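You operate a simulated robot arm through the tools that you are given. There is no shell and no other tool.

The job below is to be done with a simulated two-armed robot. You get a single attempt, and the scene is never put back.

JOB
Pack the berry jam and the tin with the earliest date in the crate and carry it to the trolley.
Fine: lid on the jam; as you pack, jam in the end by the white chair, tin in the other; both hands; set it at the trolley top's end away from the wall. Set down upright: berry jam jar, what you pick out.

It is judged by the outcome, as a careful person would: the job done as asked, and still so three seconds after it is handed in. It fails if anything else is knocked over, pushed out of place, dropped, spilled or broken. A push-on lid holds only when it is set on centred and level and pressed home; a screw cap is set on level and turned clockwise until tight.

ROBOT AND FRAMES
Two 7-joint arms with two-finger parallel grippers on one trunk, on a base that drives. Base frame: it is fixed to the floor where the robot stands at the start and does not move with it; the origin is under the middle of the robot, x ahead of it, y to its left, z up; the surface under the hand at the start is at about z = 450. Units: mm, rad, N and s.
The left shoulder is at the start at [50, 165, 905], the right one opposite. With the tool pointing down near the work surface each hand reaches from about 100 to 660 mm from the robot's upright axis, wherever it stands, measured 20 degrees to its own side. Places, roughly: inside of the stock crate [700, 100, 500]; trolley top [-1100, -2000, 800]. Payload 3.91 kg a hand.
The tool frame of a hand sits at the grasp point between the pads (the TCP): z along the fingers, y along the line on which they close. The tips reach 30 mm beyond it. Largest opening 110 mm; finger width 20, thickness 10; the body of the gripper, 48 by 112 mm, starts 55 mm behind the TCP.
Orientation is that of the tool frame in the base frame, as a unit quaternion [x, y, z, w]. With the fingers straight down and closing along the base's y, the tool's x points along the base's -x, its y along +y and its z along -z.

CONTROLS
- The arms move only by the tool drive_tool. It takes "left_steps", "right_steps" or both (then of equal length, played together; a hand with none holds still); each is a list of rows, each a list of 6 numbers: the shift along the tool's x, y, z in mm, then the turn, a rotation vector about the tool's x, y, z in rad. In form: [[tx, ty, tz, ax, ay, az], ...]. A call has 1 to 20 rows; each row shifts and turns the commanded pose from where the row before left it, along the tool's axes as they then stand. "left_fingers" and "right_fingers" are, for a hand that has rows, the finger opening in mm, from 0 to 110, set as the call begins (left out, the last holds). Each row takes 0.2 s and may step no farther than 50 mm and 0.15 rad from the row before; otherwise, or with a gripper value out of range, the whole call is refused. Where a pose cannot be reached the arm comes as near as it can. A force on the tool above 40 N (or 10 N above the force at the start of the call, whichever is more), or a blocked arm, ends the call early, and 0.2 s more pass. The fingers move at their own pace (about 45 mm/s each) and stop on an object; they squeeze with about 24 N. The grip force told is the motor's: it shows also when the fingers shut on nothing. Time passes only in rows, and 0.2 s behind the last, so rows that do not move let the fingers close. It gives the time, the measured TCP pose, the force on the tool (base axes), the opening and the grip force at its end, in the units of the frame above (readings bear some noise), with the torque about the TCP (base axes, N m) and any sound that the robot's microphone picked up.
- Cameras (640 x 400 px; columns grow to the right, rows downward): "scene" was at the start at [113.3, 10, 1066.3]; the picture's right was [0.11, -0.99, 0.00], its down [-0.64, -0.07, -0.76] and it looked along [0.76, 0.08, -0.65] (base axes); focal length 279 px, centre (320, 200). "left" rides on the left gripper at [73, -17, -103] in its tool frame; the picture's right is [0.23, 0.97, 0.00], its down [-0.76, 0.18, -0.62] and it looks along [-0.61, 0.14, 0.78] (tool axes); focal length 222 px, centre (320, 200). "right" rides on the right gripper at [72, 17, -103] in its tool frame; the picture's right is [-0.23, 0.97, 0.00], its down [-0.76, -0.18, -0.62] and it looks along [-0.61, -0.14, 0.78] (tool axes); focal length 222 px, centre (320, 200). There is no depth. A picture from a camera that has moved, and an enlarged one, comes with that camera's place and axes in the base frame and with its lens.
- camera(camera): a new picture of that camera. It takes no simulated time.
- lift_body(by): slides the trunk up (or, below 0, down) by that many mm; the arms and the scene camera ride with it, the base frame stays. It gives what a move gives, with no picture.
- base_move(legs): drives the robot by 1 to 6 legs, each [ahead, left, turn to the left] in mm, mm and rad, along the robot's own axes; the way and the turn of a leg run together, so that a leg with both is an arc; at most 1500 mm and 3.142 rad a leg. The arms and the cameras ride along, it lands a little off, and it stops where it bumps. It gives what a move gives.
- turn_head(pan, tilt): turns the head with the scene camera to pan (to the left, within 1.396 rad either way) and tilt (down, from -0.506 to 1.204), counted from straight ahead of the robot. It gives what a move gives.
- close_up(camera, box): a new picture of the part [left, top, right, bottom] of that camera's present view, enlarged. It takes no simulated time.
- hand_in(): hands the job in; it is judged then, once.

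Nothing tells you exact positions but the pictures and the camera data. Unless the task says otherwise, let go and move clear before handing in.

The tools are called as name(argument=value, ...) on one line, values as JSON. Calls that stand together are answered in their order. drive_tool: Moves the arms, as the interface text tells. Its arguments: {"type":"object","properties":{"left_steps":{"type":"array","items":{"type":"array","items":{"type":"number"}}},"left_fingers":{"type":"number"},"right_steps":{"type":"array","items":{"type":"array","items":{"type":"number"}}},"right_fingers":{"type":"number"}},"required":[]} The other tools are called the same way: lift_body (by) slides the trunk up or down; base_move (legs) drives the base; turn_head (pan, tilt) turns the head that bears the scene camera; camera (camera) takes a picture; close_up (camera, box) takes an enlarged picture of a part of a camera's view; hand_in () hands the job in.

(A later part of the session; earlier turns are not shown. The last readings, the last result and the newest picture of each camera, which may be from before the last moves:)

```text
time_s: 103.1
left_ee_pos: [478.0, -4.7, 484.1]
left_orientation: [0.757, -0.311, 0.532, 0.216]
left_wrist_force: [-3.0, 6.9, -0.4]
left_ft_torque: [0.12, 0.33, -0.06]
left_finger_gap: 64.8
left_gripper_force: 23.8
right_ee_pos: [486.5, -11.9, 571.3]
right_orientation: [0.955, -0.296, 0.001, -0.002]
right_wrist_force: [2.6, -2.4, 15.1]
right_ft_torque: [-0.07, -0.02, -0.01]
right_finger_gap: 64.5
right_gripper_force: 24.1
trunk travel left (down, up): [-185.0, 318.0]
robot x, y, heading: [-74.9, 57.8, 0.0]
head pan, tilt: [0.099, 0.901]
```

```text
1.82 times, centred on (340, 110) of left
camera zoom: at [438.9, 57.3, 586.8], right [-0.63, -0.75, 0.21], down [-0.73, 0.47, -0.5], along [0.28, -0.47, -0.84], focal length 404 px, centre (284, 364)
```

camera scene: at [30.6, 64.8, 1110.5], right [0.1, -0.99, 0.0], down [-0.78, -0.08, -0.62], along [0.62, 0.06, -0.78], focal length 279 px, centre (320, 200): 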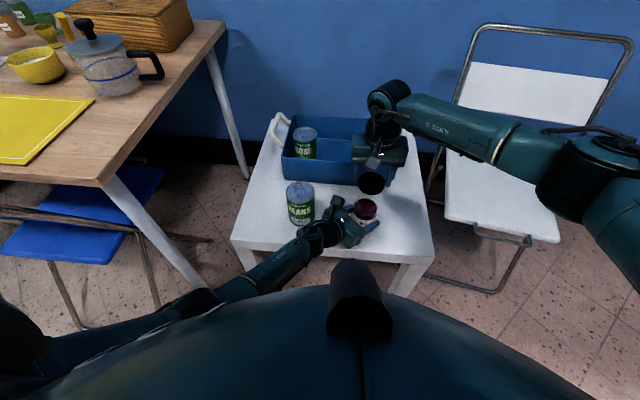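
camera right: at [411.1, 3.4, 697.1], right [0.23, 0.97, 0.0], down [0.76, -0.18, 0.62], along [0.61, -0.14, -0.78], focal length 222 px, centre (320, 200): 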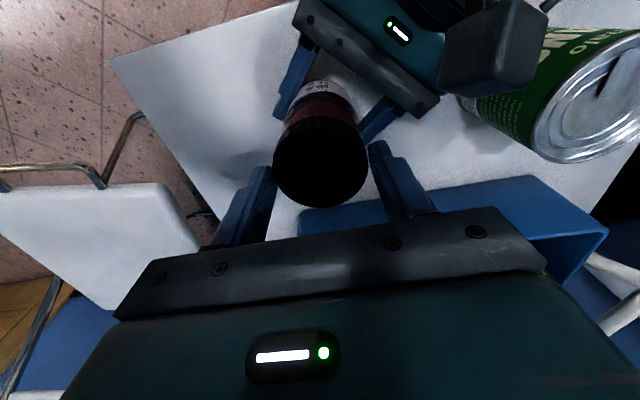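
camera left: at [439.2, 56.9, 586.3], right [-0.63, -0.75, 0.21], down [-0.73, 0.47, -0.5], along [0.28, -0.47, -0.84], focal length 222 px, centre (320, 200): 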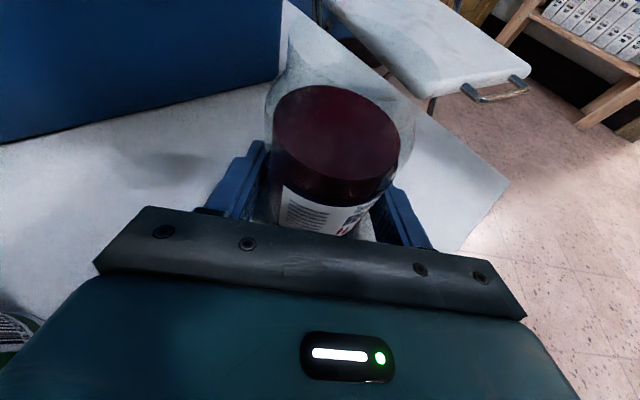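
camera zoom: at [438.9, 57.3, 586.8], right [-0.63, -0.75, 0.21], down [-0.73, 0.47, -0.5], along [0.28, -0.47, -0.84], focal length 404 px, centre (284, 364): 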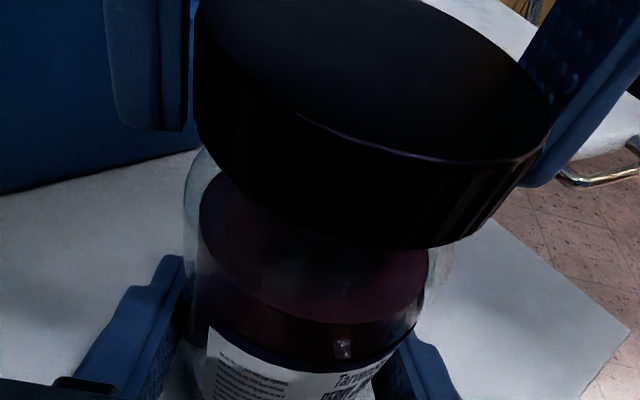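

drive_tool(right_steps=[[0, 0, 0.3, 0, 0, 0.14], [0, 0, 0.3, 0, 0, 0.14], [0, 0, 0, 0, 0, 0.14], [0, 0, 0, 0, 0, 0.14]])

close_up(camera="scene", box=[340, 180, 390, 230])

close_up(camera="left", box=[220, 0, 460, 220])

close_up(camera="right", box=[230, 60, 410, 220])

```text
time_s: 104.1
left_ee_pos: [477.6, -5.0, 484.0]
left_orientation: [0.757, -0.312, 0.532, 0.217]
left_wrist_force: [5.2, 3.1, -2.5]
left_ft_torque: [0.36, 0.71, -0.08]
left_finger_gap: 64.5
left_gripper_force: 23.9
right_ee_pos: [486.0, -13.7, 570.7]
right_orientation: [0.836, -0.548, 0.0, -0.001]
right_wrist_force: [-4.0, 2.3, 15.2]
right_ft_torque: [0.24, 0.04, 0.0]
right_finger_gap: 63.9
right_gripper_force: 24.3
trunk travel left (down, up): [-185.0, 318.0]
robot x, y, heading: [-74.3, 56.7, 0.003]
head pan, tilt: [0.099, 0.901]
```

```text
8.00 times, centred on (365, 205) of scene
camera zoom: at [29.9, 65.0, 1110.5], right [0.1, -0.99, 0.0], down [-0.78, -0.08, -0.62], along [0.62, 0.06, -0.78], focal length 2231 px, centre (-40, 160)
```

zoom: 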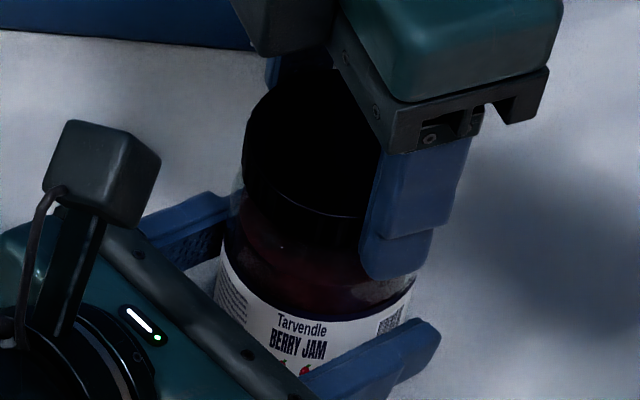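

```text
1.82 times, centred on (340, 110) of left
camera zoom: at [439.1, 57.2, 586.8], right [-0.63, -0.75, 0.21], down [-0.73, 0.47, -0.5], along [0.28, -0.47, -0.84], focal length 404 px, centre (284, 364)
```

zoom: 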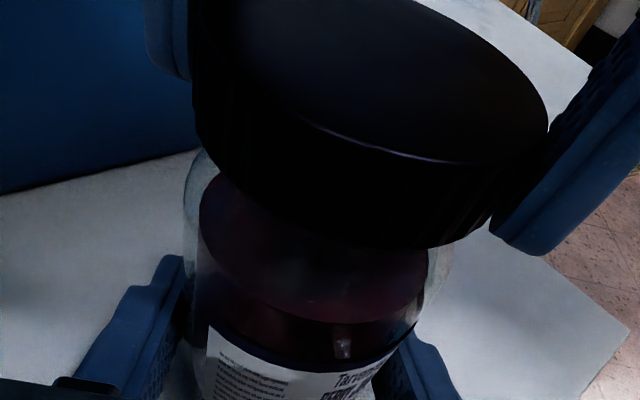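

```text
2.50 times, centred on (320, 140) of right
camera zoom: at [499.9, -87.2, 674.5], right [-0.98, -0.18, 0.0], down [-0.14, 0.77, 0.62], along [-0.11, 0.61, -0.78], focal length 555 px, centre (320, 350)
```

zoom: 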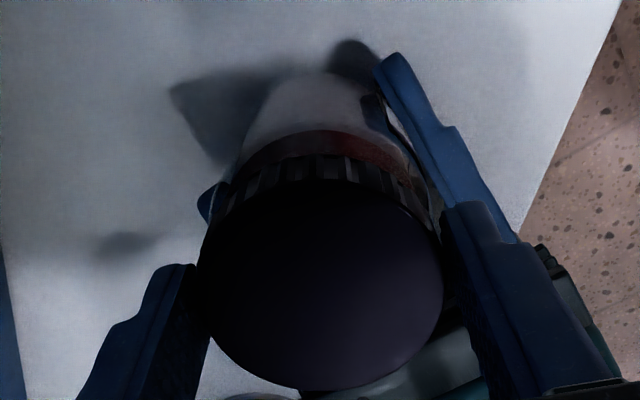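

The turning torque has dropped to nothing, so I want a clear look at how the lid sits. I'll release the lid gently while the left hand keeps holding the jar, rise, and inspect.

drive_tool(right_steps=[[0, 0, -1, 0, 0, 0], [0, 0, 0, 0, 0, 0]])

drive_tool(right_steps=[[0, 0, 0, 0, 0, 0], [0, 0, 0, 0, 0, 0], [0, 0, 0, 0, 0, 0]], right_fingers=95)

drive_tool(right_steps=[[0, 0, -20, 0, 0, 0], [0, 0, -30, 0, 0, 0], [0, 0, -40, 0, 0, 0]])

close_up(camera="scene", box=[340, 180, 390, 230])

close_up(camera="left", box=[220, 0, 460, 220])

camera(camera="right")

```text
time_s: 104.7
left_ee_pos: [478.8, -7.6, 484.8]
left_orientation: [0.757, -0.312, 0.532, 0.218]
left_wrist_force: [1.6, -2.6, 0.6]
left_ft_torque: [0.48, 0.32, 0.01]
left_finger_gap: 64.6
left_gripper_force: 23.9
right_ee_pos: [484.9, -15.2, 571.4]
right_orientation: [0.837, -0.547, 0.0, 0.001]
right_wrist_force: [-1.0, 3.7, 5.6]
right_ft_torque: [0.16, -0.01, -0.03]
right_finger_gap: 64.3
right_gripper_force: 23.5
trunk travel left (down, up): [-185.0, 318.0]
robot x, y, heading: [-71.5, 53.0, 0.003]
head pan, tilt: [0.099, 0.901]
```

```text
time_s: 105.5
left_ee_pos: [477.2, -6.4, 483.8]
left_orientation: [0.757, -0.311, 0.532, 0.217]
left_wrist_force: [0.2, -2.2, 1.7]
left_ft_torque: [0.07, 0.03, 0.0]
left_finger_gap: 64.6
left_gripper_force: 23.7
right_ee_pos: [485.6, -16.0, 572.3]
right_orientation: [0.837, -0.547, 0.0, 0.0]
right_wrist_force: [-0.3, 0.0, -0.5]
right_ft_torque: [0.0, -0.01, 0.0]
right_finger_gap: 95.1
right_gripper_force: 0.1
trunk travel left (down, up): [-185.0, 318.0]
robot x, y, heading: [-74.0, 52.5, -0.002]
head pan, tilt: [0.099, 0.901]
```

```text
time_s: 106.3
left_ee_pos: [478.7, -5.1, 483.0]
left_orientation: [0.758, -0.31, 0.532, 0.216]
left_wrist_force: [-1.8, -0.8, 3.3]
left_ft_torque: [0.17, 0.15, 0.07]
left_finger_gap: 64.7
left_gripper_force: 24.6
right_ee_pos: [486.6, -14.1, 661.7]
right_orientation: [0.837, -0.547, 0.001, 0.0]
right_wrist_force: [-0.3, -0.1, -1.1]
right_ft_torque: [-0.04, 0.03, -0.02]
right_finger_gap: 95.0
right_gripper_force: 0.1
trunk travel left (down, up): [-185.0, 318.0]
robot x, y, heading: [-70.4, 58.7, -0.002]
head pan, tilt: [0.099, 0.901]
```

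```text
8.00 times, centred on (365, 205) of scene
camera zoom: at [30.2, 64.8, 1110.6], right [0.1, -0.99, 0.0], down [-0.78, -0.08, -0.62], along [0.62, 0.06, -0.78], focal length 2231 px, centre (-40, 160)
```

zoom: 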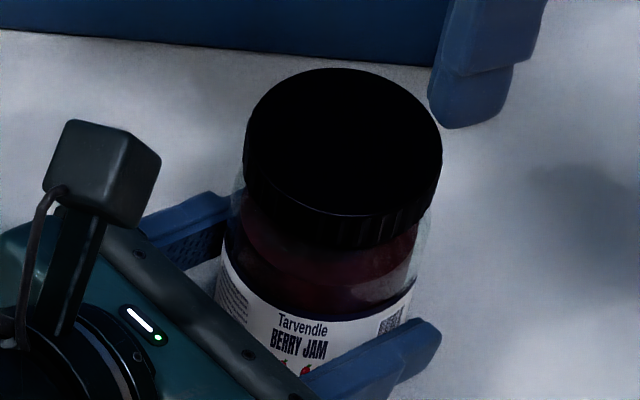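

```text
1.82 times, centred on (340, 110) of left
camera zoom: at [439.2, 57.0, 586.7], right [-0.63, -0.75, 0.21], down [-0.73, 0.47, -0.5], along [0.28, -0.47, -0.84], focal length 404 px, centre (284, 364)
```

zoom: 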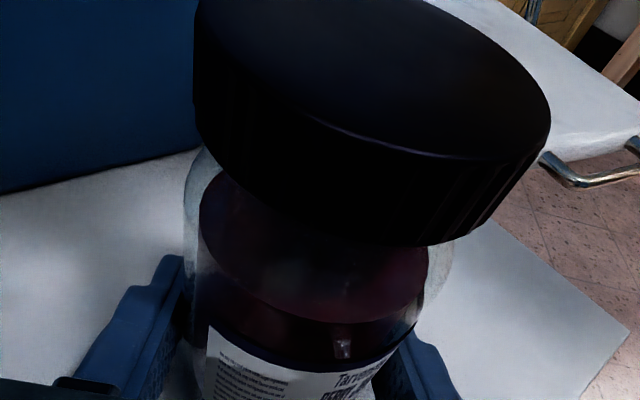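

```text
taken
camera right: at [501.6, -87.1, 765.2], right [-0.98, -0.18, 0.0], down [-0.14, 0.77, 0.62], along [-0.11, 0.61, -0.78], focal length 222 px, centre (320, 200)
```

right: 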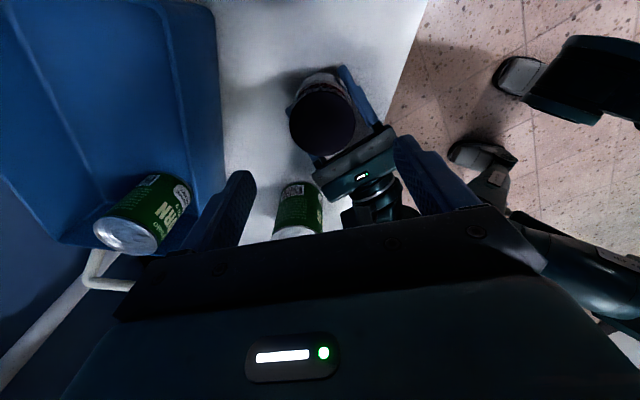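

The lid sits centred and level on the neck but has more travel to go (top at z ≈ 560, rim at about 548). I'll unwind the wrist in the air, then press the lid gently with closed fingertips to see whether it snaps or needs more turns.

drive_tool(right_steps=[[-3, 0.4, 0, 0, 0, 0], [0, 0, 0, 0, 0, -0.15], [0, 0, 0, 0, 0, -0.15], [0, 0, 0, 0, 0, -0.15], [0, 0, 0, 0, 0, -0.15], [0, 0, 0, 0, 0, -0.15], [0, 0, 0, 0, 0, -0.15], [0, 0, 0, 0, 0, -0.15], [0, 0, 0, 0, 0, -0.15], [0, 0, 0, 0, 0, -0.15], [0, 0, 0, 0, 0, -0.15], [0, 0, 0, 0, 0, -0.15], [0, 0, 0, 0, 0, -0.15], [0, 0, 0, 0, 0, -0.15], [0, 0, 0, 0, 0, -0.15], [0, 0, 0, 0, 0, -0.15]], right_fingers=0)

drive_tool(right_steps=[[0, 0, 0, 0, 0, -0.15], [0, 0, 0, 0, 0, -0.15], [0, 0, 0, 0, 0, -0.15], [0, 0, 0, 0, 0, -0.15], [0, 0, 0, 0, 0, -0.15], [0, 0, 0, 0, 0, -0.15], [0, 0, 0, 0, 0, -0.15], [0, 0, 0, 0, 0, -0.15], [0, 0, 0, 0, 0, -0.15], [0, 0, 0, 0, 0, -0.15], [0, 0, 0, 0, 0, -0.15], [0, 0, 0, 0, 0, -0.15], [0, 0, 0, 0, 0, -0.15], [0, 0, 0, 0, 0, -0.1]])

camera(camera="right")

close_up(camera="right", box=[270, 60, 390, 160])

close_up(camera="scene", box=[330, 150, 400, 230])

```text
time_s: 109.7
left_ee_pos: [478.8, -6.1, 483.6]
left_orientation: [0.757, -0.311, 0.532, 0.217]
left_wrist_force: [1.8, 0.2, 5.4]
left_ft_torque: [0.04, 0.04, -0.01]
left_finger_gap: 64.8
left_gripper_force: 23.5
right_ee_pos: [482.3, -10.7, 662.6]
right_orientation: [0.854, 0.521, 0.001, 0.001]
right_wrist_force: [0.1, -0.2, 0.1]
right_ft_torque: [0.01, 0.03, 0.01]
right_finger_gap: 0.0
right_gripper_force: 24.4
trunk travel left (down, up): [-185.0, 318.0]
robot x, y, heading: [-73.6, 56.5, 0.003]
head pan, tilt: [0.099, 0.901]
```

```text
time_s: 112.7
left_ee_pos: [477.3, -5.9, 483.7]
left_orientation: [0.757, -0.31, 0.533, 0.217]
left_wrist_force: [1.9, 0.9, 6.2]
left_ft_torque: [-0.08, 0.0, 0.03]
left_finger_gap: 64.5
left_gripper_force: 23.7
right_ee_pos: [484.4, -11.4, 660.9]
right_orientation: [0.0, 1.0, 0.001, 0.0]
right_wrist_force: [-0.2, 0.7, 0.0]
right_ft_torque: [0.01, -0.03, 0.01]
right_finger_gap: 0.1
right_gripper_force: 23.6
trunk travel left (down, up): [-185.0, 318.0]
robot x, y, heading: [-74.9, 57.9, -0.001]
head pan, tilt: [0.099, 0.901]
```

```text
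taken
camera right: at [412.6, 4.6, 765.1], right [0.23, 0.97, 0.0], down [0.76, -0.18, 0.62], along [0.61, -0.14, -0.78], focal length 222 px, centre (320, 200)
```

right: 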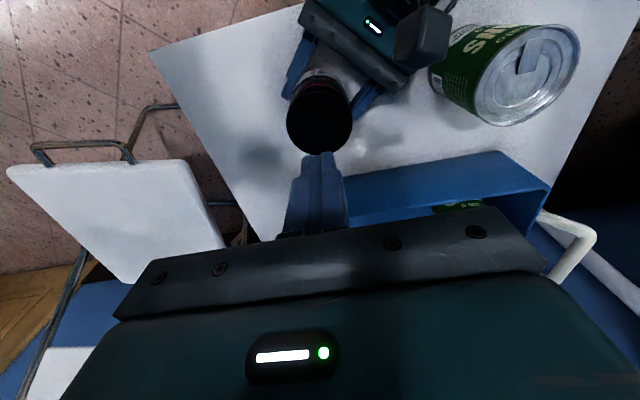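

```text
4.00 times, centred on (330, 110) of right
camera zoom: at [412.6, 4.6, 765.1], right [0.23, 0.97, 0.0], down [0.76, -0.18, 0.62], along [0.61, -0.14, -0.78], focal length 888 px, centre (280, 560)
```

zoom: 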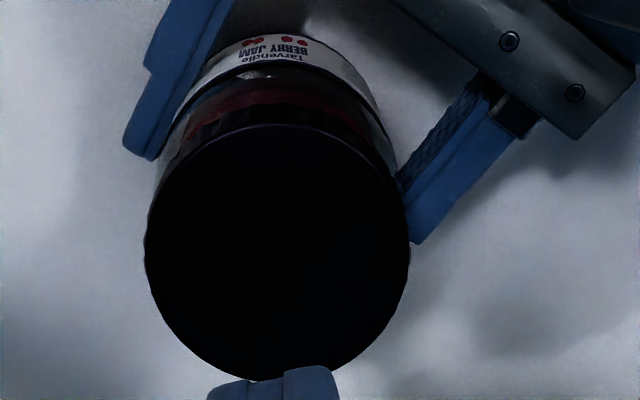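

```text
5.00 times, centred on (365, 190) of scene
camera zoom: at [30.2, 64.9, 1110.6], right [0.1, -0.99, 0.0], down [-0.78, -0.08, -0.62], along [0.62, 0.06, -0.78], focal length 1394 px, centre (95, 250)
```

zoom: 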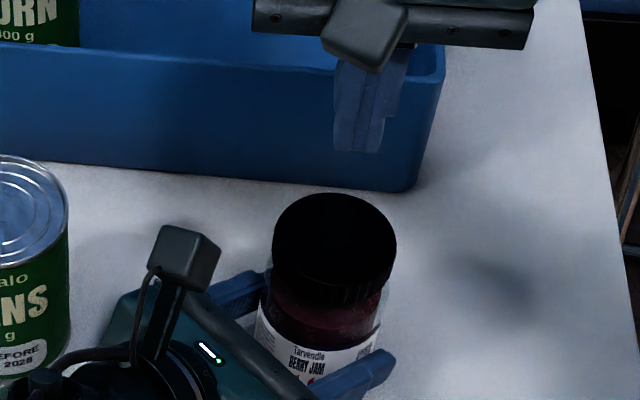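

drive_tool(right_steps=[[0, 0, 30, 0, 0, 0], [0, 0, 30, 0, 0, 0], [0, 0, 4, 0, 0, 0]])

drive_tool(right_steps=[[0, 0, 1.5, 0, 0, 0], [0, 0, 1.5, 0, 0, 0], [0, 0, 1.5, 0, 0, 0], [0, 0, 1.5, 0, 0, 0]])

drive_tool(right_steps=[[0, 0, 1.5, 0, 0, 0], [0, 0, 1.5, 0, 0, 0], [0, 0, 1.5, 0, 0, 0]])

```text
time_s: 113.5
left_ee_pos: [478.8, -6.4, 484.1]
left_orientation: [0.757, -0.311, 0.532, 0.216]
left_wrist_force: [0.5, 0.6, 7.1]
left_ft_torque: [-0.07, 0.08, 0.01]
left_finger_gap: 64.7
left_gripper_force: 23.6
right_ee_pos: [484.6, -12.2, 596.3]
right_orientation: [0.0, 1.0, 0.0, 0.001]
right_wrist_force: [-0.4, -0.7, -0.7]
right_ft_torque: [0.04, 0.01, -0.02]
right_finger_gap: 0.0
right_gripper_force: 24.4
trunk travel left (down, up): [-185.0, 318.0]
robot x, y, heading: [-72.2, 57.4, 0.002]
head pan, tilt: [0.099, 0.901]
```

```text
time_s: 114.5
left_ee_pos: [477.7, -6.6, 483.6]
left_orientation: [0.757, -0.311, 0.532, 0.217]
left_wrist_force: [-0.1, 0.8, 6.6]
left_ft_torque: [-0.12, 0.06, 0.01]
left_finger_gap: 64.6
left_gripper_force: 24.2
right_ee_pos: [485.5, -11.9, 591.0]
right_orientation: [0.001, 1.0, 0.0, 0.001]
right_wrist_force: [-0.4, 0.3, -0.5]
right_ft_torque: [0.03, 0.01, 0.0]
right_finger_gap: 0.2
right_gripper_force: 23.8
trunk travel left (down, up): [-185.0, 318.0]
robot x, y, heading: [-75.4, 58.4, 0.001]
head pan, tilt: [0.099, 0.901]
```

```text
time_s: 115.3
left_ee_pos: [476.7, -5.8, 483.2]
left_orientation: [0.758, -0.311, 0.531, 0.217]
left_wrist_force: [10.6, -3.5, -0.5]
left_ft_torque: [-0.54, 0.02, -0.02]
left_finger_gap: 64.5
left_gripper_force: 22.9
right_ee_pos: [483.7, -10.8, 589.4]
right_orientation: [0.001, 1.0, 0.0, 0.002]
right_wrist_force: [-6.5, -2.5, 22.6]
right_ft_torque: [-0.11, 0.24, -0.03]
right_finger_gap: 0.0
right_gripper_force: 23.9
trunk travel left (down, up): [-185.0, 318.0]
robot x, y, heading: [-73.4, 58.6, -0.002]
head pan, tilt: [0.099, 0.901]
```

drive_tool(right_steps=[[0, 0, 1, 0, 0, 0], [0, 0, 1, 0, 0, 0]])

close_up(camera="scene", box=[340, 180, 390, 230])

close_up(camera="left", box=[220, 0, 460, 220])

```text
time_s: 116.0
left_ee_pos: [477.9, -5.3, 484.5]
left_orientation: [0.757, -0.31, 0.532, 0.216]
left_wrist_force: [0.1, 2.0, 4.0]
left_ft_torque: [0.14, 0.39, 0.04]
left_finger_gap: 64.5
left_gripper_force: 24.3
right_ee_pos: [485.7, -11.2, 590.0]
right_orientation: [0.001, 1.0, 0.001, 0.001]
right_wrist_force: [-5.0, -2.1, 13.1]
right_ft_torque: [-0.08, 0.18, -0.02]
right_finger_gap: 0.0
right_gripper_force: 23.8
trunk travel left (down, up): [-185.0, 318.0]
robot x, y, heading: [-71.2, 57.3, 0.003]
head pan, tilt: [0.099, 0.901]
stopped in row 2 (right hand): the force on the tool passed its limit at 41 N (the readings are from after the stop); the commanded pose is now the measured one
```

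```text
8.00 times, centred on (365, 205) of scene
camera zoom: at [29.0, 64.8, 1110.6], right [0.1, -0.99, 0.0], down [-0.78, -0.08, -0.62], along [0.62, 0.06, -0.78], focal length 2231 px, centre (-40, 160)
```

zoom: 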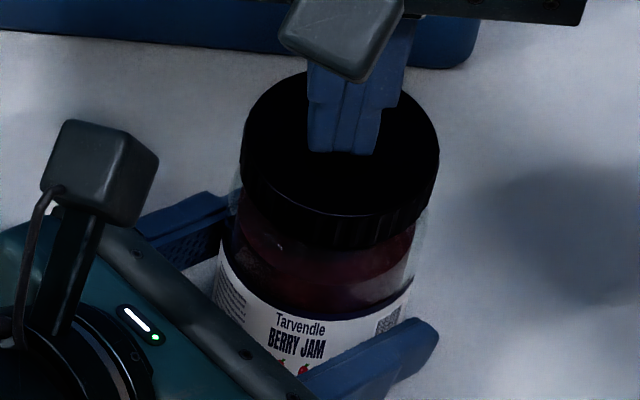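

```text
1.82 times, centred on (340, 110) of left
camera zoom: at [439.0, 57.5, 586.9], right [-0.63, -0.75, 0.21], down [-0.73, 0.47, -0.5], along [0.28, -0.47, -0.84], focal length 404 px, centre (284, 364)
```

zoom: 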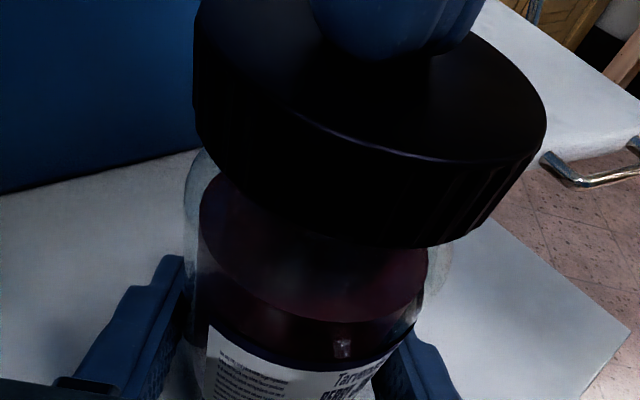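

Pressing to 41 N doesn't move it, so it isn't a push-on lid; it's a screw cap that has advanced about 4 mm. I regrip at yaw 0 and keep turning.

drive_tool(right_steps=[[0, 0, -20, 0, 0, 0], [0, 0, -15, 0, 0, 0], [0, 0, 0, 0, 0, 0], [0, 0, 0, 0, 0, 0], [0, 0, 0, 0, 0, 0], [0, 0, 0, 0, 0, 0]], right_fingers=95)

drive_tool(right_steps=[[0, 0, 25, 0, 0, 0], [0, 0, 24, 0, 0, 0], [0, 0, 0, 0, 0, 0]])

close_up(camera="right", box=[220, 60, 420, 220])

close_up(camera="scene", box=[340, 180, 390, 230])

```text
time_s: 117.4
left_ee_pos: [478.5, -5.7, 484.3]
left_orientation: [0.758, -0.311, 0.532, 0.216]
left_wrist_force: [4.6, -1.0, 10.4]
left_ft_torque: [-0.42, -0.45, 0.14]
left_finger_gap: 64.4
left_gripper_force: 24.1
right_ee_pos: [486.5, -12.9, 623.3]
right_orientation: [0.001, 1.0, 0.002, 0.001]
right_wrist_force: [-0.6, -0.1, 0.0]
right_ft_torque: [0.01, 0.01, 0.01]
right_finger_gap: 94.8
right_gripper_force: 0.0
trunk travel left (down, up): [-185.0, 318.0]
robot x, y, heading: [-74.3, 55.8, -0.004]
head pan, tilt: [0.099, 0.901]
```

```text
time_s: 118.2
left_ee_pos: [478.2, -5.3, 483.8]
left_orientation: [0.758, -0.311, 0.532, 0.216]
left_wrist_force: [5.3, -1.9, 13.1]
left_ft_torque: [-0.46, -0.25, 0.1]
left_finger_gap: 64.3
left_gripper_force: 23.8
right_ee_pos: [484.8, -10.6, 574.1]
right_orientation: [0.0, 1.0, 0.002, 0.001]
right_wrist_force: [0.3, 0.8, -0.5]
right_ft_torque: [-0.03, 0.02, 0.01]
right_finger_gap: 95.2
right_gripper_force: 0.0
trunk travel left (down, up): [-185.0, 318.0]
robot x, y, heading: [-79.6, 51.9, -0.004]
head pan, tilt: [0.099, 0.901]
```

```text
2.50 times, centred on (320, 140) of right
camera zoom: at [412.9, 5.4, 676.8], right [0.23, 0.97, 0.0], down [0.76, -0.18, 0.63], along [0.61, -0.14, -0.78], focal length 555 px, centre (320, 350)
```

zoom: 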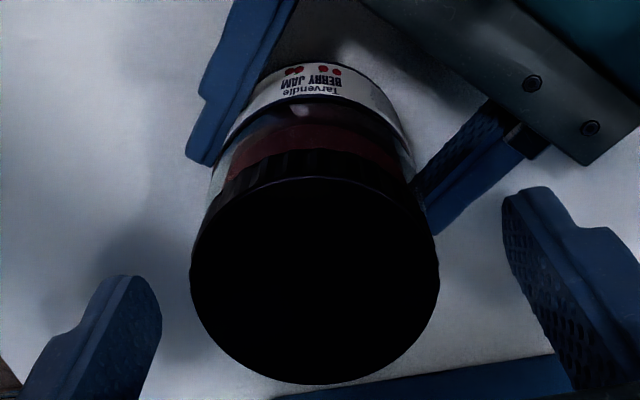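

```text
8.00 times, centred on (365, 205) of scene
camera zoom: at [29.7, 64.8, 1110.7], right [0.1, -0.99, 0.0], down [-0.78, -0.08, -0.62], along [0.62, 0.06, -0.78], focal length 2231 px, centre (-40, 160)
```

zoom: 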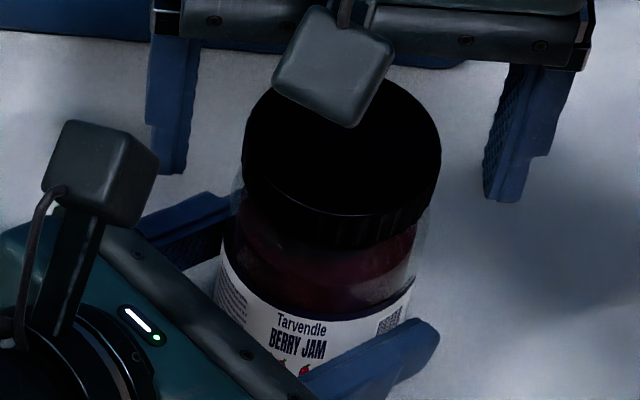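

drive_tool(right_steps=[[0, 0, 0, 0, 0, 0], [0, 0, 0, 0, 0, 0], [0, 0, 0, 0, 0, 0]], right_fingers=50)

drive_tool(right_steps=[[0, 0, 0.5, 0, 0, 0.14], [0, 0, 0.5, 0, 0, 0.14], [0, 0, 0, 0, 0, 0.14], [0, 0, 0, 0, 0, 0.14], [0, 0, 0, 0, 0, 0.14]])

drive_tool(right_steps=[[0, 0, 0.2, 0, 0, 0.14], [0, 0, 0.2, 0, 0, 0.14], [0, 0, 0.2, 0, 0, 0.14], [0, 0, 0.2, 0, 0, 0.14], [0, 0, 0, 0, 0, 0.14]])

close_up(camera="scene", box=[340, 180, 390, 230])

```text
time_s: 119.0
left_ee_pos: [477.6, -6.2, 484.8]
left_orientation: [0.758, -0.311, 0.531, 0.215]
left_wrist_force: [4.6, -0.3, 13.6]
left_ft_torque: [-0.45, -0.17, 0.01]
left_finger_gap: 64.8
left_gripper_force: 24.0
right_ee_pos: [484.7, -11.8, 573.0]
right_orientation: [0.002, 1.0, 0.0, 0.002]
right_wrist_force: [-0.5, -3.9, -0.2]
right_ft_torque: [-0.15, 0.07, 0.01]
right_finger_gap: 60.8
right_gripper_force: 23.8
trunk travel left (down, up): [-185.0, 318.0]
robot x, y, heading: [-75.2, 59.1, 0.001]
head pan, tilt: [0.099, 0.901]
```

```text
time_s: 120.2
left_ee_pos: [477.7, -4.7, 483.3]
left_orientation: [0.758, -0.311, 0.532, 0.215]
left_wrist_force: [2.8, 3.6, 16.7]
left_ft_torque: [-0.26, -0.04, -0.02]
left_finger_gap: 64.7
left_gripper_force: 23.9
right_ee_pos: [486.8, -11.5, 574.1]
right_orientation: [0.346, 0.938, 0.001, 0.003]
right_wrist_force: [-3.2, -8.2, -1.6]
right_ft_torque: [-0.34, 0.21, 0.0]
right_finger_gap: 60.7
right_gripper_force: 24.2
trunk travel left (down, up): [-185.0, 318.0]
robot x, y, heading: [-72.6, 55.1, 0.003]
head pan, tilt: [0.099, 0.901]
```

```text
time_s: 121.4
left_ee_pos: [478.6, -4.5, 483.5]
left_orientation: [0.758, -0.309, 0.533, 0.215]
left_wrist_force: [4.5, 5.1, 15.4]
left_ft_torque: [-0.27, 0.03, 0.05]
left_finger_gap: 64.4
left_gripper_force: 23.7
right_ee_pos: [486.3, -11.6, 572.9]
right_orientation: [0.646, 0.763, 0.002, 0.001]
right_wrist_force: [-6.1, -7.6, 0.3]
right_ft_torque: [-0.33, 0.12, 0.05]
right_finger_gap: 60.4
right_gripper_force: 24.0
trunk travel left (down, up): [-185.0, 318.0]
robot x, y, heading: [-70.8, 58.6, -0.001]
head pan, tilt: [0.099, 0.901]
```

```text
8.00 times, centred on (365, 205) of scene
camera zoom: at [29.3, 64.7, 1110.7], right [0.1, -0.99, 0.0], down [-0.78, -0.08, -0.62], along [0.62, 0.06, -0.78], focal length 2231 px, centre (-40, 160)
```

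zoom: 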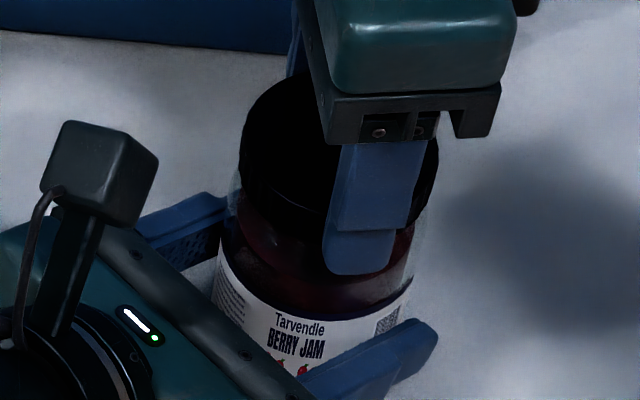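

close_up(camera="left", box=[220, 0, 460, 220])

close_up(camera="right", box=[220, 60, 420, 220])

```text
1.82 times, centred on (340, 110) of left
camera zoom: at [439.0, 57.6, 586.7], right [-0.63, -0.75, 0.21], down [-0.73, 0.47, -0.5], along [0.28, -0.47, -0.84], focal length 404 px, centre (284, 364)
```

zoom: 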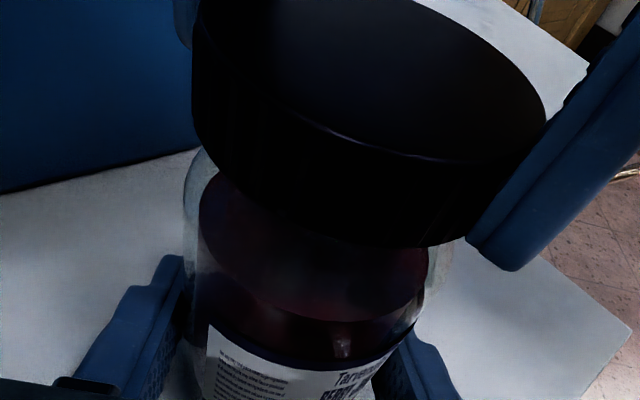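

```text
2.50 times, centred on (320, 140) of right
camera zoom: at [490.5, 62.3, 676.4], right [1.0, -0.06, 0.0], down [-0.05, -0.78, 0.62], along [-0.04, -0.62, -0.78], focal length 555 px, centre (320, 350)
```

zoom: 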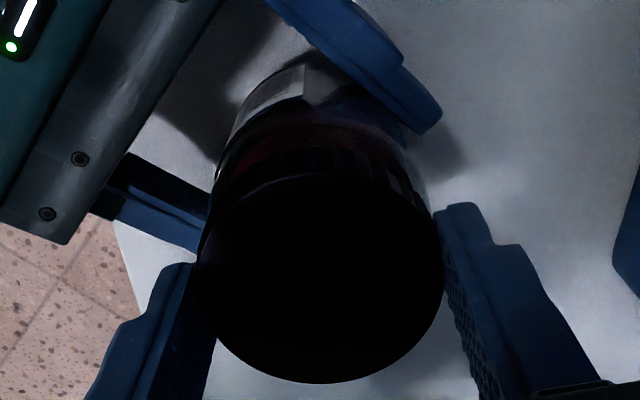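

The grip is on the lid, but it turns without resistance when not pressed. I turn again with a steady downward press.

drive_tool(right_steps=[[0, 0, 1, 0, 0, 0.1], [0, 0, 1, 0, 0, 0.14], [0, 0, 0, 0, 0, 0.14], [0, 0, 0, 0, 0, 0.14]])

drive_tool(right_steps=[[0, 0, 0.3, 0, 0, 0.14], [0, 0, 0.3, 0, 0, 0.14], [0, 0, 0.3, 0, 0, 0.14], [0, 0, 0.3, 0, 0, 0.14]])

close_up(camera="left", box=[220, 0, 460, 220])

close_up(camera="scene", box=[340, 180, 390, 230])

```text
time_s: 122.4
left_ee_pos: [479.1, -4.8, 483.3]
left_orientation: [0.759, -0.31, 0.531, 0.214]
left_wrist_force: [12.3, 2.7, 8.1]
left_ft_torque: [-0.28, -0.19, -0.06]
left_finger_gap: 64.7
left_gripper_force: 23.7
right_ee_pos: [486.3, -11.4, 571.5]
right_orientation: [0.82, 0.573, 0.002, 0.001]
right_wrist_force: [-8.3, -7.8, 10.4]
right_ft_torque: [-0.19, 0.29, 0.02]
right_finger_gap: 59.9
right_gripper_force: 24.3
trunk travel left (down, up): [-185.0, 318.0]
robot x, y, heading: [-74.8, 57.1, -0.002]
head pan, tilt: [0.099, 0.901]
```

```text
time_s: 123.4
left_ee_pos: [478.6, -3.8, 483.6]
left_orientation: [0.758, -0.311, 0.532, 0.215]
left_wrist_force: [13.8, 1.3, 4.5]
left_ft_torque: [-0.18, 0.02, -0.08]
left_finger_gap: 64.5
left_gripper_force: 24.3
right_ee_pos: [486.6, -10.7, 571.3]
right_orientation: [0.946, 0.323, 0.003, 0.0]
right_wrist_force: [-6.5, -9.8, 20.4]
right_ft_torque: [-0.27, 0.18, 0.01]
right_finger_gap: 59.8
right_gripper_force: 23.9
trunk travel left (down, up): [-185.0, 318.0]
robot x, y, heading: [-73.2, 56.1, -0.0]
head pan, tilt: [0.099, 0.901]
```

```text
1.82 times, centred on (340, 110) of left
camera zoom: at [438.8, 57.7, 586.7], right [-0.63, -0.75, 0.21], down [-0.73, 0.47, -0.5], along [0.28, -0.47, -0.84], focal length 404 px, centre (284, 364)
```

zoom: 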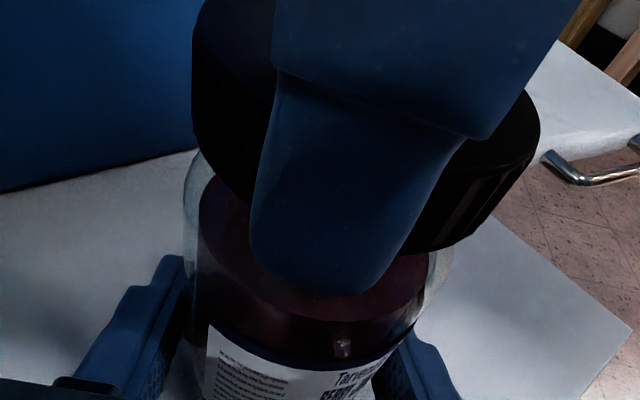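

```text
8.00 times, centred on (365, 205) of scene
camera zoom: at [28.9, 64.7, 1110.8], right [0.1, -0.99, 0.0], down [-0.78, -0.08, -0.62], along [0.62, 0.06, -0.78], focal length 2231 px, centre (-40, 160)
```

zoom: 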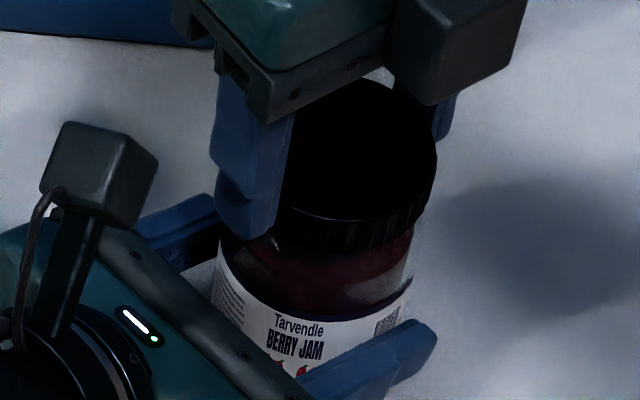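

drive_tool(right_steps=[[0, 0, 0, 0, 0, 0.14], [0, 0, 0, 0, 0, 0.14], [0, 0, 0, 0, 0, 0.14], [0, 0, 0, 0, 0, 0.14], [0, 0, 0, 0, 0, 0.14]])

close_up(camera="scene", box=[340, 180, 390, 230])

drive_tool(right_steps=[[0, 0, 0, 0, 0, 0.14], [0, 0, 0, 0, 0, 0.14], [0, 0, 0, 0, 0, 0.14], [0, 0, 0, 0, 0, 0.14], [0, 0, 0, 0, 0, 0.14], [0, 0, 0, 0, 0, 0.14], [0, 0, 0, 0, 0, 0.14]])

close_up(camera="scene", box=[340, 180, 390, 230])

close_up(camera="left", box=[220, 0, 460, 220])

```text
time_s: 124.6
left_ee_pos: [477.8, -4.6, 484.0]
left_orientation: [0.758, -0.311, 0.531, 0.215]
left_wrist_force: [3.9, 9.7, 10.8]
left_ft_torque: [0.0, 0.11, -0.02]
left_finger_gap: 64.3
left_gripper_force: 23.4
right_ee_pos: [487.4, -11.8, 569.4]
right_orientation: [1.0, -0.021, 0.004, 0.001]
right_wrist_force: [2.2, -8.5, 13.3]
right_ft_torque: [-0.28, -0.07, 0.02]
right_finger_gap: 59.8
right_gripper_force: 23.5
trunk travel left (down, up): [-185.0, 318.0]
robot x, y, heading: [-76.3, 54.2, 0.002]
head pan, tilt: [0.099, 0.901]
```

```text
8.00 times, centred on (365, 205) of scene
camera zoom: at [28.9, 65.0, 1110.8], right [0.1, -0.99, 0.0], down [-0.78, -0.08, -0.62], along [0.62, 0.06, -0.78], focal length 2231 px, centre (-40, 160)
```

zoom: 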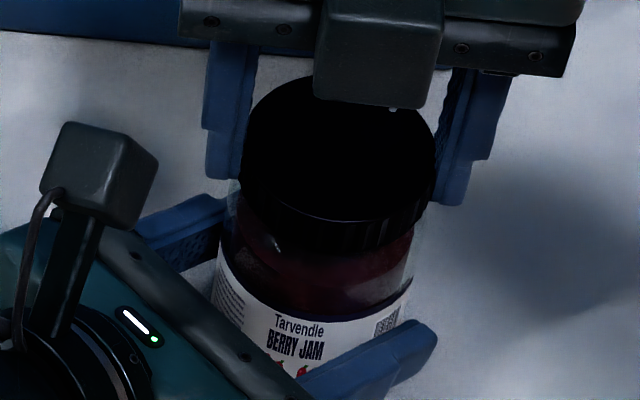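

```text
time_s: 126.2
left_ee_pos: [478.4, -2.0, 483.3]
left_orientation: [0.759, -0.31, 0.532, 0.214]
left_wrist_force: [11.8, 9.3, 0.7]
left_ft_torque: [0.01, 0.39, -0.34]
left_finger_gap: 65.6
left_gripper_force: 24.1
right_ee_pos: [482.3, -9.2, 570.1]
right_orientation: [0.874, -0.487, -0.002, -0.001]
right_wrist_force: [-17.4, -7.2, 18.7]
right_ft_torque: [-0.32, 0.6, 0.65]
right_finger_gap: 59.8
right_gripper_force: 23.8
trunk travel left (down, up): [-185.0, 318.0]
robot x, y, heading: [-72.1, 57.0, -0.002]
head pan, tilt: [0.099, 0.901]
```

```text
8.00 times, centred on (365, 205) of scene
camera zoom: at [28.6, 65.0, 1110.7], right [0.1, -0.99, 0.0], down [-0.78, -0.08, -0.62], along [0.62, 0.06, -0.78], focal length 2231 px, centre (-40, 160)
```

zoom: 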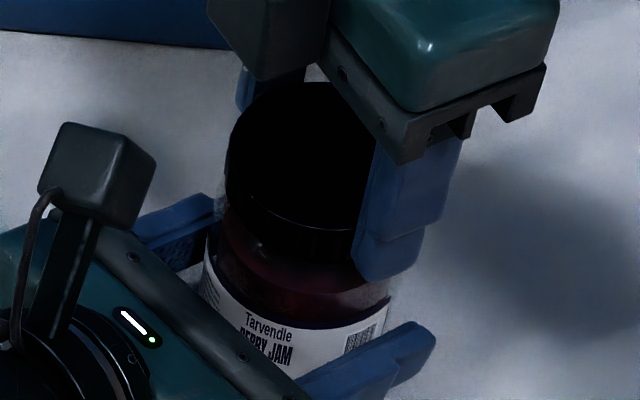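

```text
1.82 times, centred on (340, 110) of left
camera zoom: at [438.6, 58.5, 586.0], right [-0.62, -0.75, 0.21], down [-0.73, 0.47, -0.5], along [0.28, -0.47, -0.84], focal length 404 px, centre (284, 364)
```

zoom: 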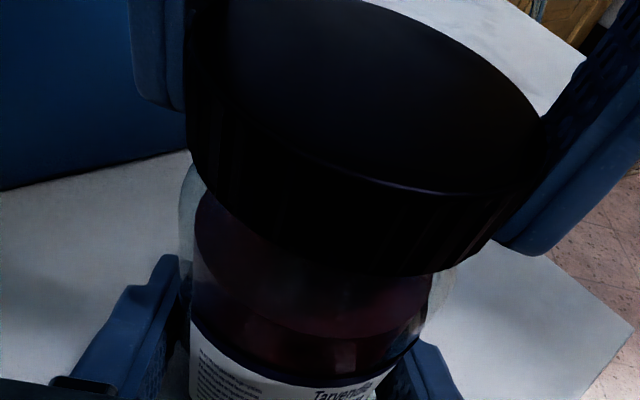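

Torque suddenly jumped to 0.65 N·m and the jar began to turn with the lid, so the lid has tightened or jammed. I release and look.

drive_tool(right_steps=[[0, 0, 0, 0, 0, 0], [0, 0, 0, 0, 0, 0], [0, 0, 0, 0, 0, 0]], right_fingers=95)

drive_tool(right_steps=[[0, 0, -20, 0, 0, 0], [0, 0, -30, 0, 0, 0], [0, 0, -40, 0, 0, 0]])

close_up(camera="scene", box=[340, 180, 390, 230])

close_up(camera="left", box=[220, 0, 460, 220])

close_up(camera="right", box=[250, 50, 410, 170])

```text
time_s: 127.0
left_ee_pos: [477.3, -5.7, 481.7]
left_orientation: [0.758, -0.311, 0.531, 0.218]
left_wrist_force: [-1.7, -2.5, 5.6]
left_ft_torque: [-0.33, -0.11, -0.15]
left_finger_gap: 65.5
left_gripper_force: 24.3
right_ee_pos: [485.8, -11.7, 568.2]
right_orientation: [0.873, -0.488, 0.001, -0.001]
right_wrist_force: [0.9, -0.1, 0.4]
right_ft_torque: [-0.02, -0.02, 0.0]
right_finger_gap: 95.0
right_gripper_force: 0.1
trunk travel left (down, up): [-185.0, 318.0]
robot x, y, heading: [-76.8, 59.4, 0.001]
head pan, tilt: [0.099, 0.901]
```

```text
time_s: 127.8
left_ee_pos: [477.9, -4.0, 482.8]
left_orientation: [0.759, -0.31, 0.531, 0.215]
left_wrist_force: [-3.8, -1.5, 6.5]
left_ft_torque: [-0.38, 0.14, -0.08]
left_finger_gap: 65.8
left_gripper_force: 24.2
right_ee_pos: [485.8, -12.7, 658.1]
right_orientation: [0.873, -0.488, 0.001, -0.001]
right_wrist_force: [-0.1, -0.2, 0.5]
right_ft_torque: [0.0, 0.0, 0.01]
right_finger_gap: 95.0
right_gripper_force: 0.1
trunk travel left (down, up): [-185.0, 318.0]
robot x, y, heading: [-71.2, 59.3, 0.0]
head pan, tilt: [0.099, 0.901]
```

```text
8.00 times, centred on (365, 205) of scene
camera zoom: at [30.0, 64.8, 1110.5], right [0.1, -0.99, 0.0], down [-0.78, -0.08, -0.62], along [0.62, 0.06, -0.78], focal length 2231 px, centre (-40, 160)
```

zoom: 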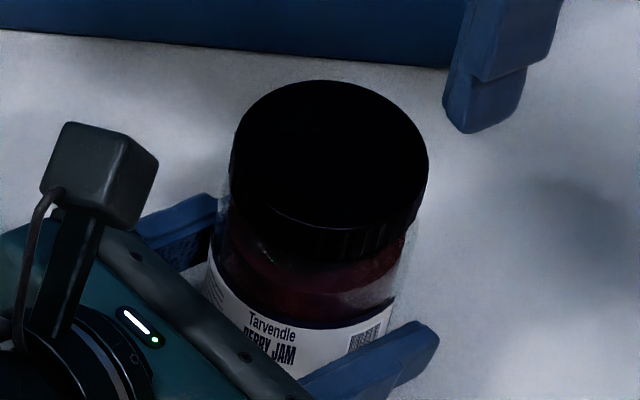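

```text
1.82 times, centred on (340, 110) of left
camera zoom: at [439.0, 57.6, 585.7], right [-0.63, -0.75, 0.21], down [-0.73, 0.47, -0.5], along [0.28, -0.47, -0.84], focal length 404 px, centre (284, 364)
```

zoom: 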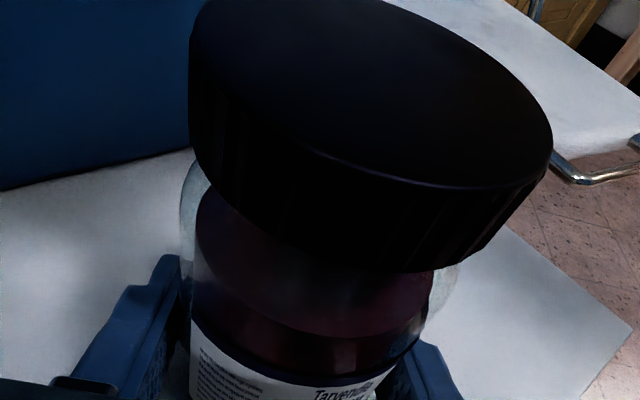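

```text
3.33 times, centred on (330, 110) of right
camera zoom: at [509.5, -82.8, 762.5], right [-0.95, -0.32, 0.0], down [-0.25, 0.74, 0.62], along [-0.2, 0.59, -0.78], focal length 740 px, centre (287, 500)
```

zoom: 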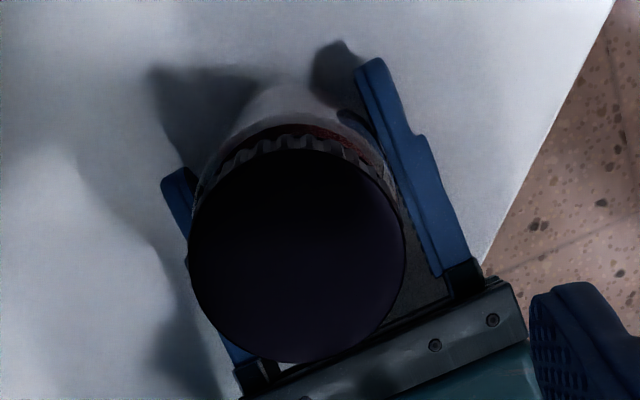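

The jar slid about 6 mm in the left grip and the lid is lower, with its top near z ≈ 556 and level. I unwind the wrist, recentre on the lid at about (481.5, −8.2), and check tightness with another turn.

drive_tool(right_steps=[[0, 0, 0, 0, 0, -0.15], [0, 0, 0, 0, 0, -0.15], [0, 0, 0, 0, 0, -0.15], [0, 0, 0, 0, 0, -0.15], [0, 0, 0, 0, 0, -0.15], [0, 0, 0, 0, 0, -0.15], [0, 0, 0, 0, 0, -0.15], [0, 0, 0, 0, 0, -0.15], [0, 0, 0, 0, 0, -0.15], [0, 0, 0, 0, 0, -0.15], [0, 0, 0, 0, 0, -0.15], [0, 0, 0, 0, 0, -0.15], [0, 0, 0, 0, 0, -0.15], [0, 0, 0, 0, 0, -0.15], [0, 0, 0, 0, 0, -0.15]])

drive_tool(right_steps=[[0, 0, 0, 0, 0, -0.15], [0, 0, 0, 0, 0, -0.15], [0, 0, 0, 0, 0, -0.15], [0, 0, 0, 0, 0, -0.15], [0, 0, 0, 0, 0, -0.15], [0, 0, 0, 0, 0, -0.15], [0, 0, 0, 0, 0, -0.15], [0, 0, 0, 0, 0, -0.15], [0, 0, 0, 0, 0, -0.15], [0, 0, 0, 0, 0, -0.15], [0, 0, 0, 0, 0, -0.15]])

close_up(camera="right", box=[240, 40, 400, 160])

```text
time_s: 131.0
left_ee_pos: [478.8, -5.0, 482.3]
left_orientation: [0.759, -0.31, 0.531, 0.215]
left_wrist_force: [-1.4, 2.9, 4.5]
left_ft_torque: [-0.21, 0.04, -0.05]
left_finger_gap: 65.8
left_gripper_force: 24.3
right_ee_pos: [486.2, -10.8, 659.0]
right_orientation: [0.816, 0.578, 0.001, 0.0]
right_wrist_force: [0.5, 0.5, 0.5]
right_ft_torque: [0.05, -0.01, -0.01]
right_finger_gap: 95.0
right_gripper_force: 0.1
trunk travel left (down, up): [-185.0, 318.0]
robot x, y, heading: [-71.1, 55.9, 0.004]
head pan, tilt: [0.099, 0.901]
```

```text
time_s: 133.4
left_ee_pos: [477.9, -5.3, 482.0]
left_orientation: [0.758, -0.311, 0.531, 0.216]
left_wrist_force: [0.4, 3.1, 5.1]
left_ft_torque: [-0.14, 0.05, -0.01]
left_finger_gap: 65.6
left_gripper_force: 24.1
right_ee_pos: [486.7, -10.6, 658.3]
right_orientation: [0.129, 0.992, 0.0, 0.001]
right_wrist_force: [-0.2, -0.4, -0.1]
right_ft_torque: [0.03, 0.03, 0.01]
right_finger_gap: 95.3
right_gripper_force: 0.2
trunk travel left (down, up): [-185.0, 318.0]
robot x, y, heading: [-74.1, 57.1, 0.002]
head pan, tilt: [0.099, 0.901]
```

```text
3.33 times, centred on (320, 100) of right
camera zoom: at [421.0, 23.6, 762.2], right [0.47, 0.88, 0.0], down [0.69, -0.37, 0.62], along [0.55, -0.29, -0.78], focal length 740 px, centre (320, 533)
```

zoom: 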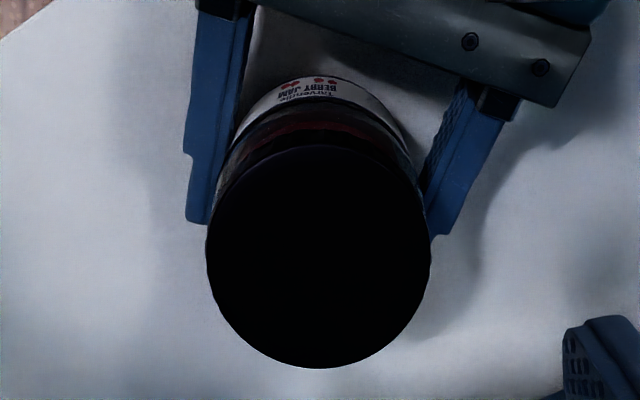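

drive_tool(right_steps=[[5.7, 1, 0, 0, 0, 0], [0, 0, 40, 0, 0, 0], [0, 0, 40, 0, 0, 0], [0, 0, 4, 0, 0, 0], [0, 0, 0, 0, 0, 0]])

drive_tool(right_steps=[[0, 0, 0, 0, 0, 0], [0, 0, 0, 0, 0, 0], [0, 0, 0, 0, 0, 0]], right_fingers=50)

drive_tool(right_steps=[[0, 0, 0, 0, 0, 0.1], [0, 0, 0, 0, 0, 0.1], [0, 0, 0, 0, 0, 0.1]])

close_up(camera="scene", box=[340, 180, 390, 230])

close_up(camera="left", box=[220, 0, 460, 220])

```text
time_s: 134.6
left_ee_pos: [477.7, -4.8, 482.6]
left_orientation: [0.758, -0.311, 0.531, 0.216]
left_wrist_force: [0.7, 1.5, 3.1]
left_ft_torque: [-0.22, 0.04, -0.03]
left_finger_gap: 65.7
left_gripper_force: 24.4
right_ee_pos: [478.8, -8.7, 573.3]
right_orientation: [0.13, 0.991, 0.0, 0.0]
right_wrist_force: [-0.5, -0.5, 0.5]
right_ft_torque: [-0.05, 0.0, -0.01]
right_finger_gap: 94.8
right_gripper_force: 0.1
trunk travel left (down, up): [-185.0, 318.0]
robot x, y, heading: [-73.2, 57.4, -0.003]
head pan, tilt: [0.099, 0.901]
```

```text
time_s: 135.4
left_ee_pos: [478.6, -4.8, 483.2]
left_orientation: [0.758, -0.31, 0.531, 0.216]
left_wrist_force: [-0.5, 1.2, 3.7]
left_ft_torque: [-0.28, 0.13, -0.06]
left_finger_gap: 65.7
left_gripper_force: 23.7
right_ee_pos: [480.7, -9.2, 574.5]
right_orientation: [0.132, 0.991, 0.001, 0.001]
right_wrist_force: [-0.5, -1.0, 0.4]
right_ft_torque: [-0.03, 0.04, 0.11]
right_finger_gap: 60.1
right_gripper_force: 23.9
trunk travel left (down, up): [-185.0, 318.0]
robot x, y, heading: [-73.6, 58.4, -0.003]
head pan, tilt: [0.099, 0.901]
```

```text
time_s: 136.2
left_ee_pos: [478.0, -5.0, 481.2]
left_orientation: [0.758, -0.312, 0.53, 0.216]
left_wrist_force: [1.2, 1.3, -1.1]
left_ft_torque: [0.0, 0.04, -0.81]
left_finger_gap: 65.2
left_gripper_force: 23.7
right_ee_pos: [480.6, -8.4, 574.4]
right_orientation: [0.278, 0.961, 0.001, 0.0]
right_wrist_force: [-0.2, -1.6, -1.0]
right_ft_torque: [-0.15, 0.04, 0.87]
right_finger_gap: 60.2
right_gripper_force: 23.9
trunk travel left (down, up): [-185.0, 318.0]
robot x, y, heading: [-75.2, 57.5, 0.002]
head pan, tilt: [0.099, 0.901]
```

```text
8.00 times, centred on (365, 205) of scene
camera zoom: at [30.7, 64.7, 1110.4], right [0.1, -0.99, 0.0], down [-0.78, -0.08, -0.62], along [0.62, 0.06, -0.78], focal length 2231 px, centre (-40, 160)
```

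zoom: 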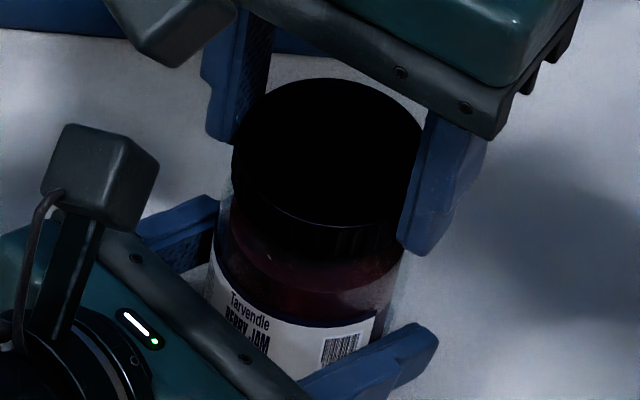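

```text
1.82 times, centred on (340, 110) of left
camera zoom: at [438.9, 57.4, 584.8], right [-0.63, -0.75, 0.21], down [-0.73, 0.47, -0.5], along [0.28, -0.47, -0.84], focal length 404 px, centre (284, 364)
```

zoom: 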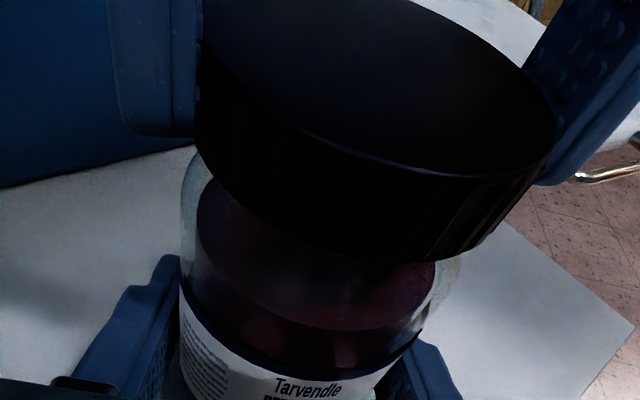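

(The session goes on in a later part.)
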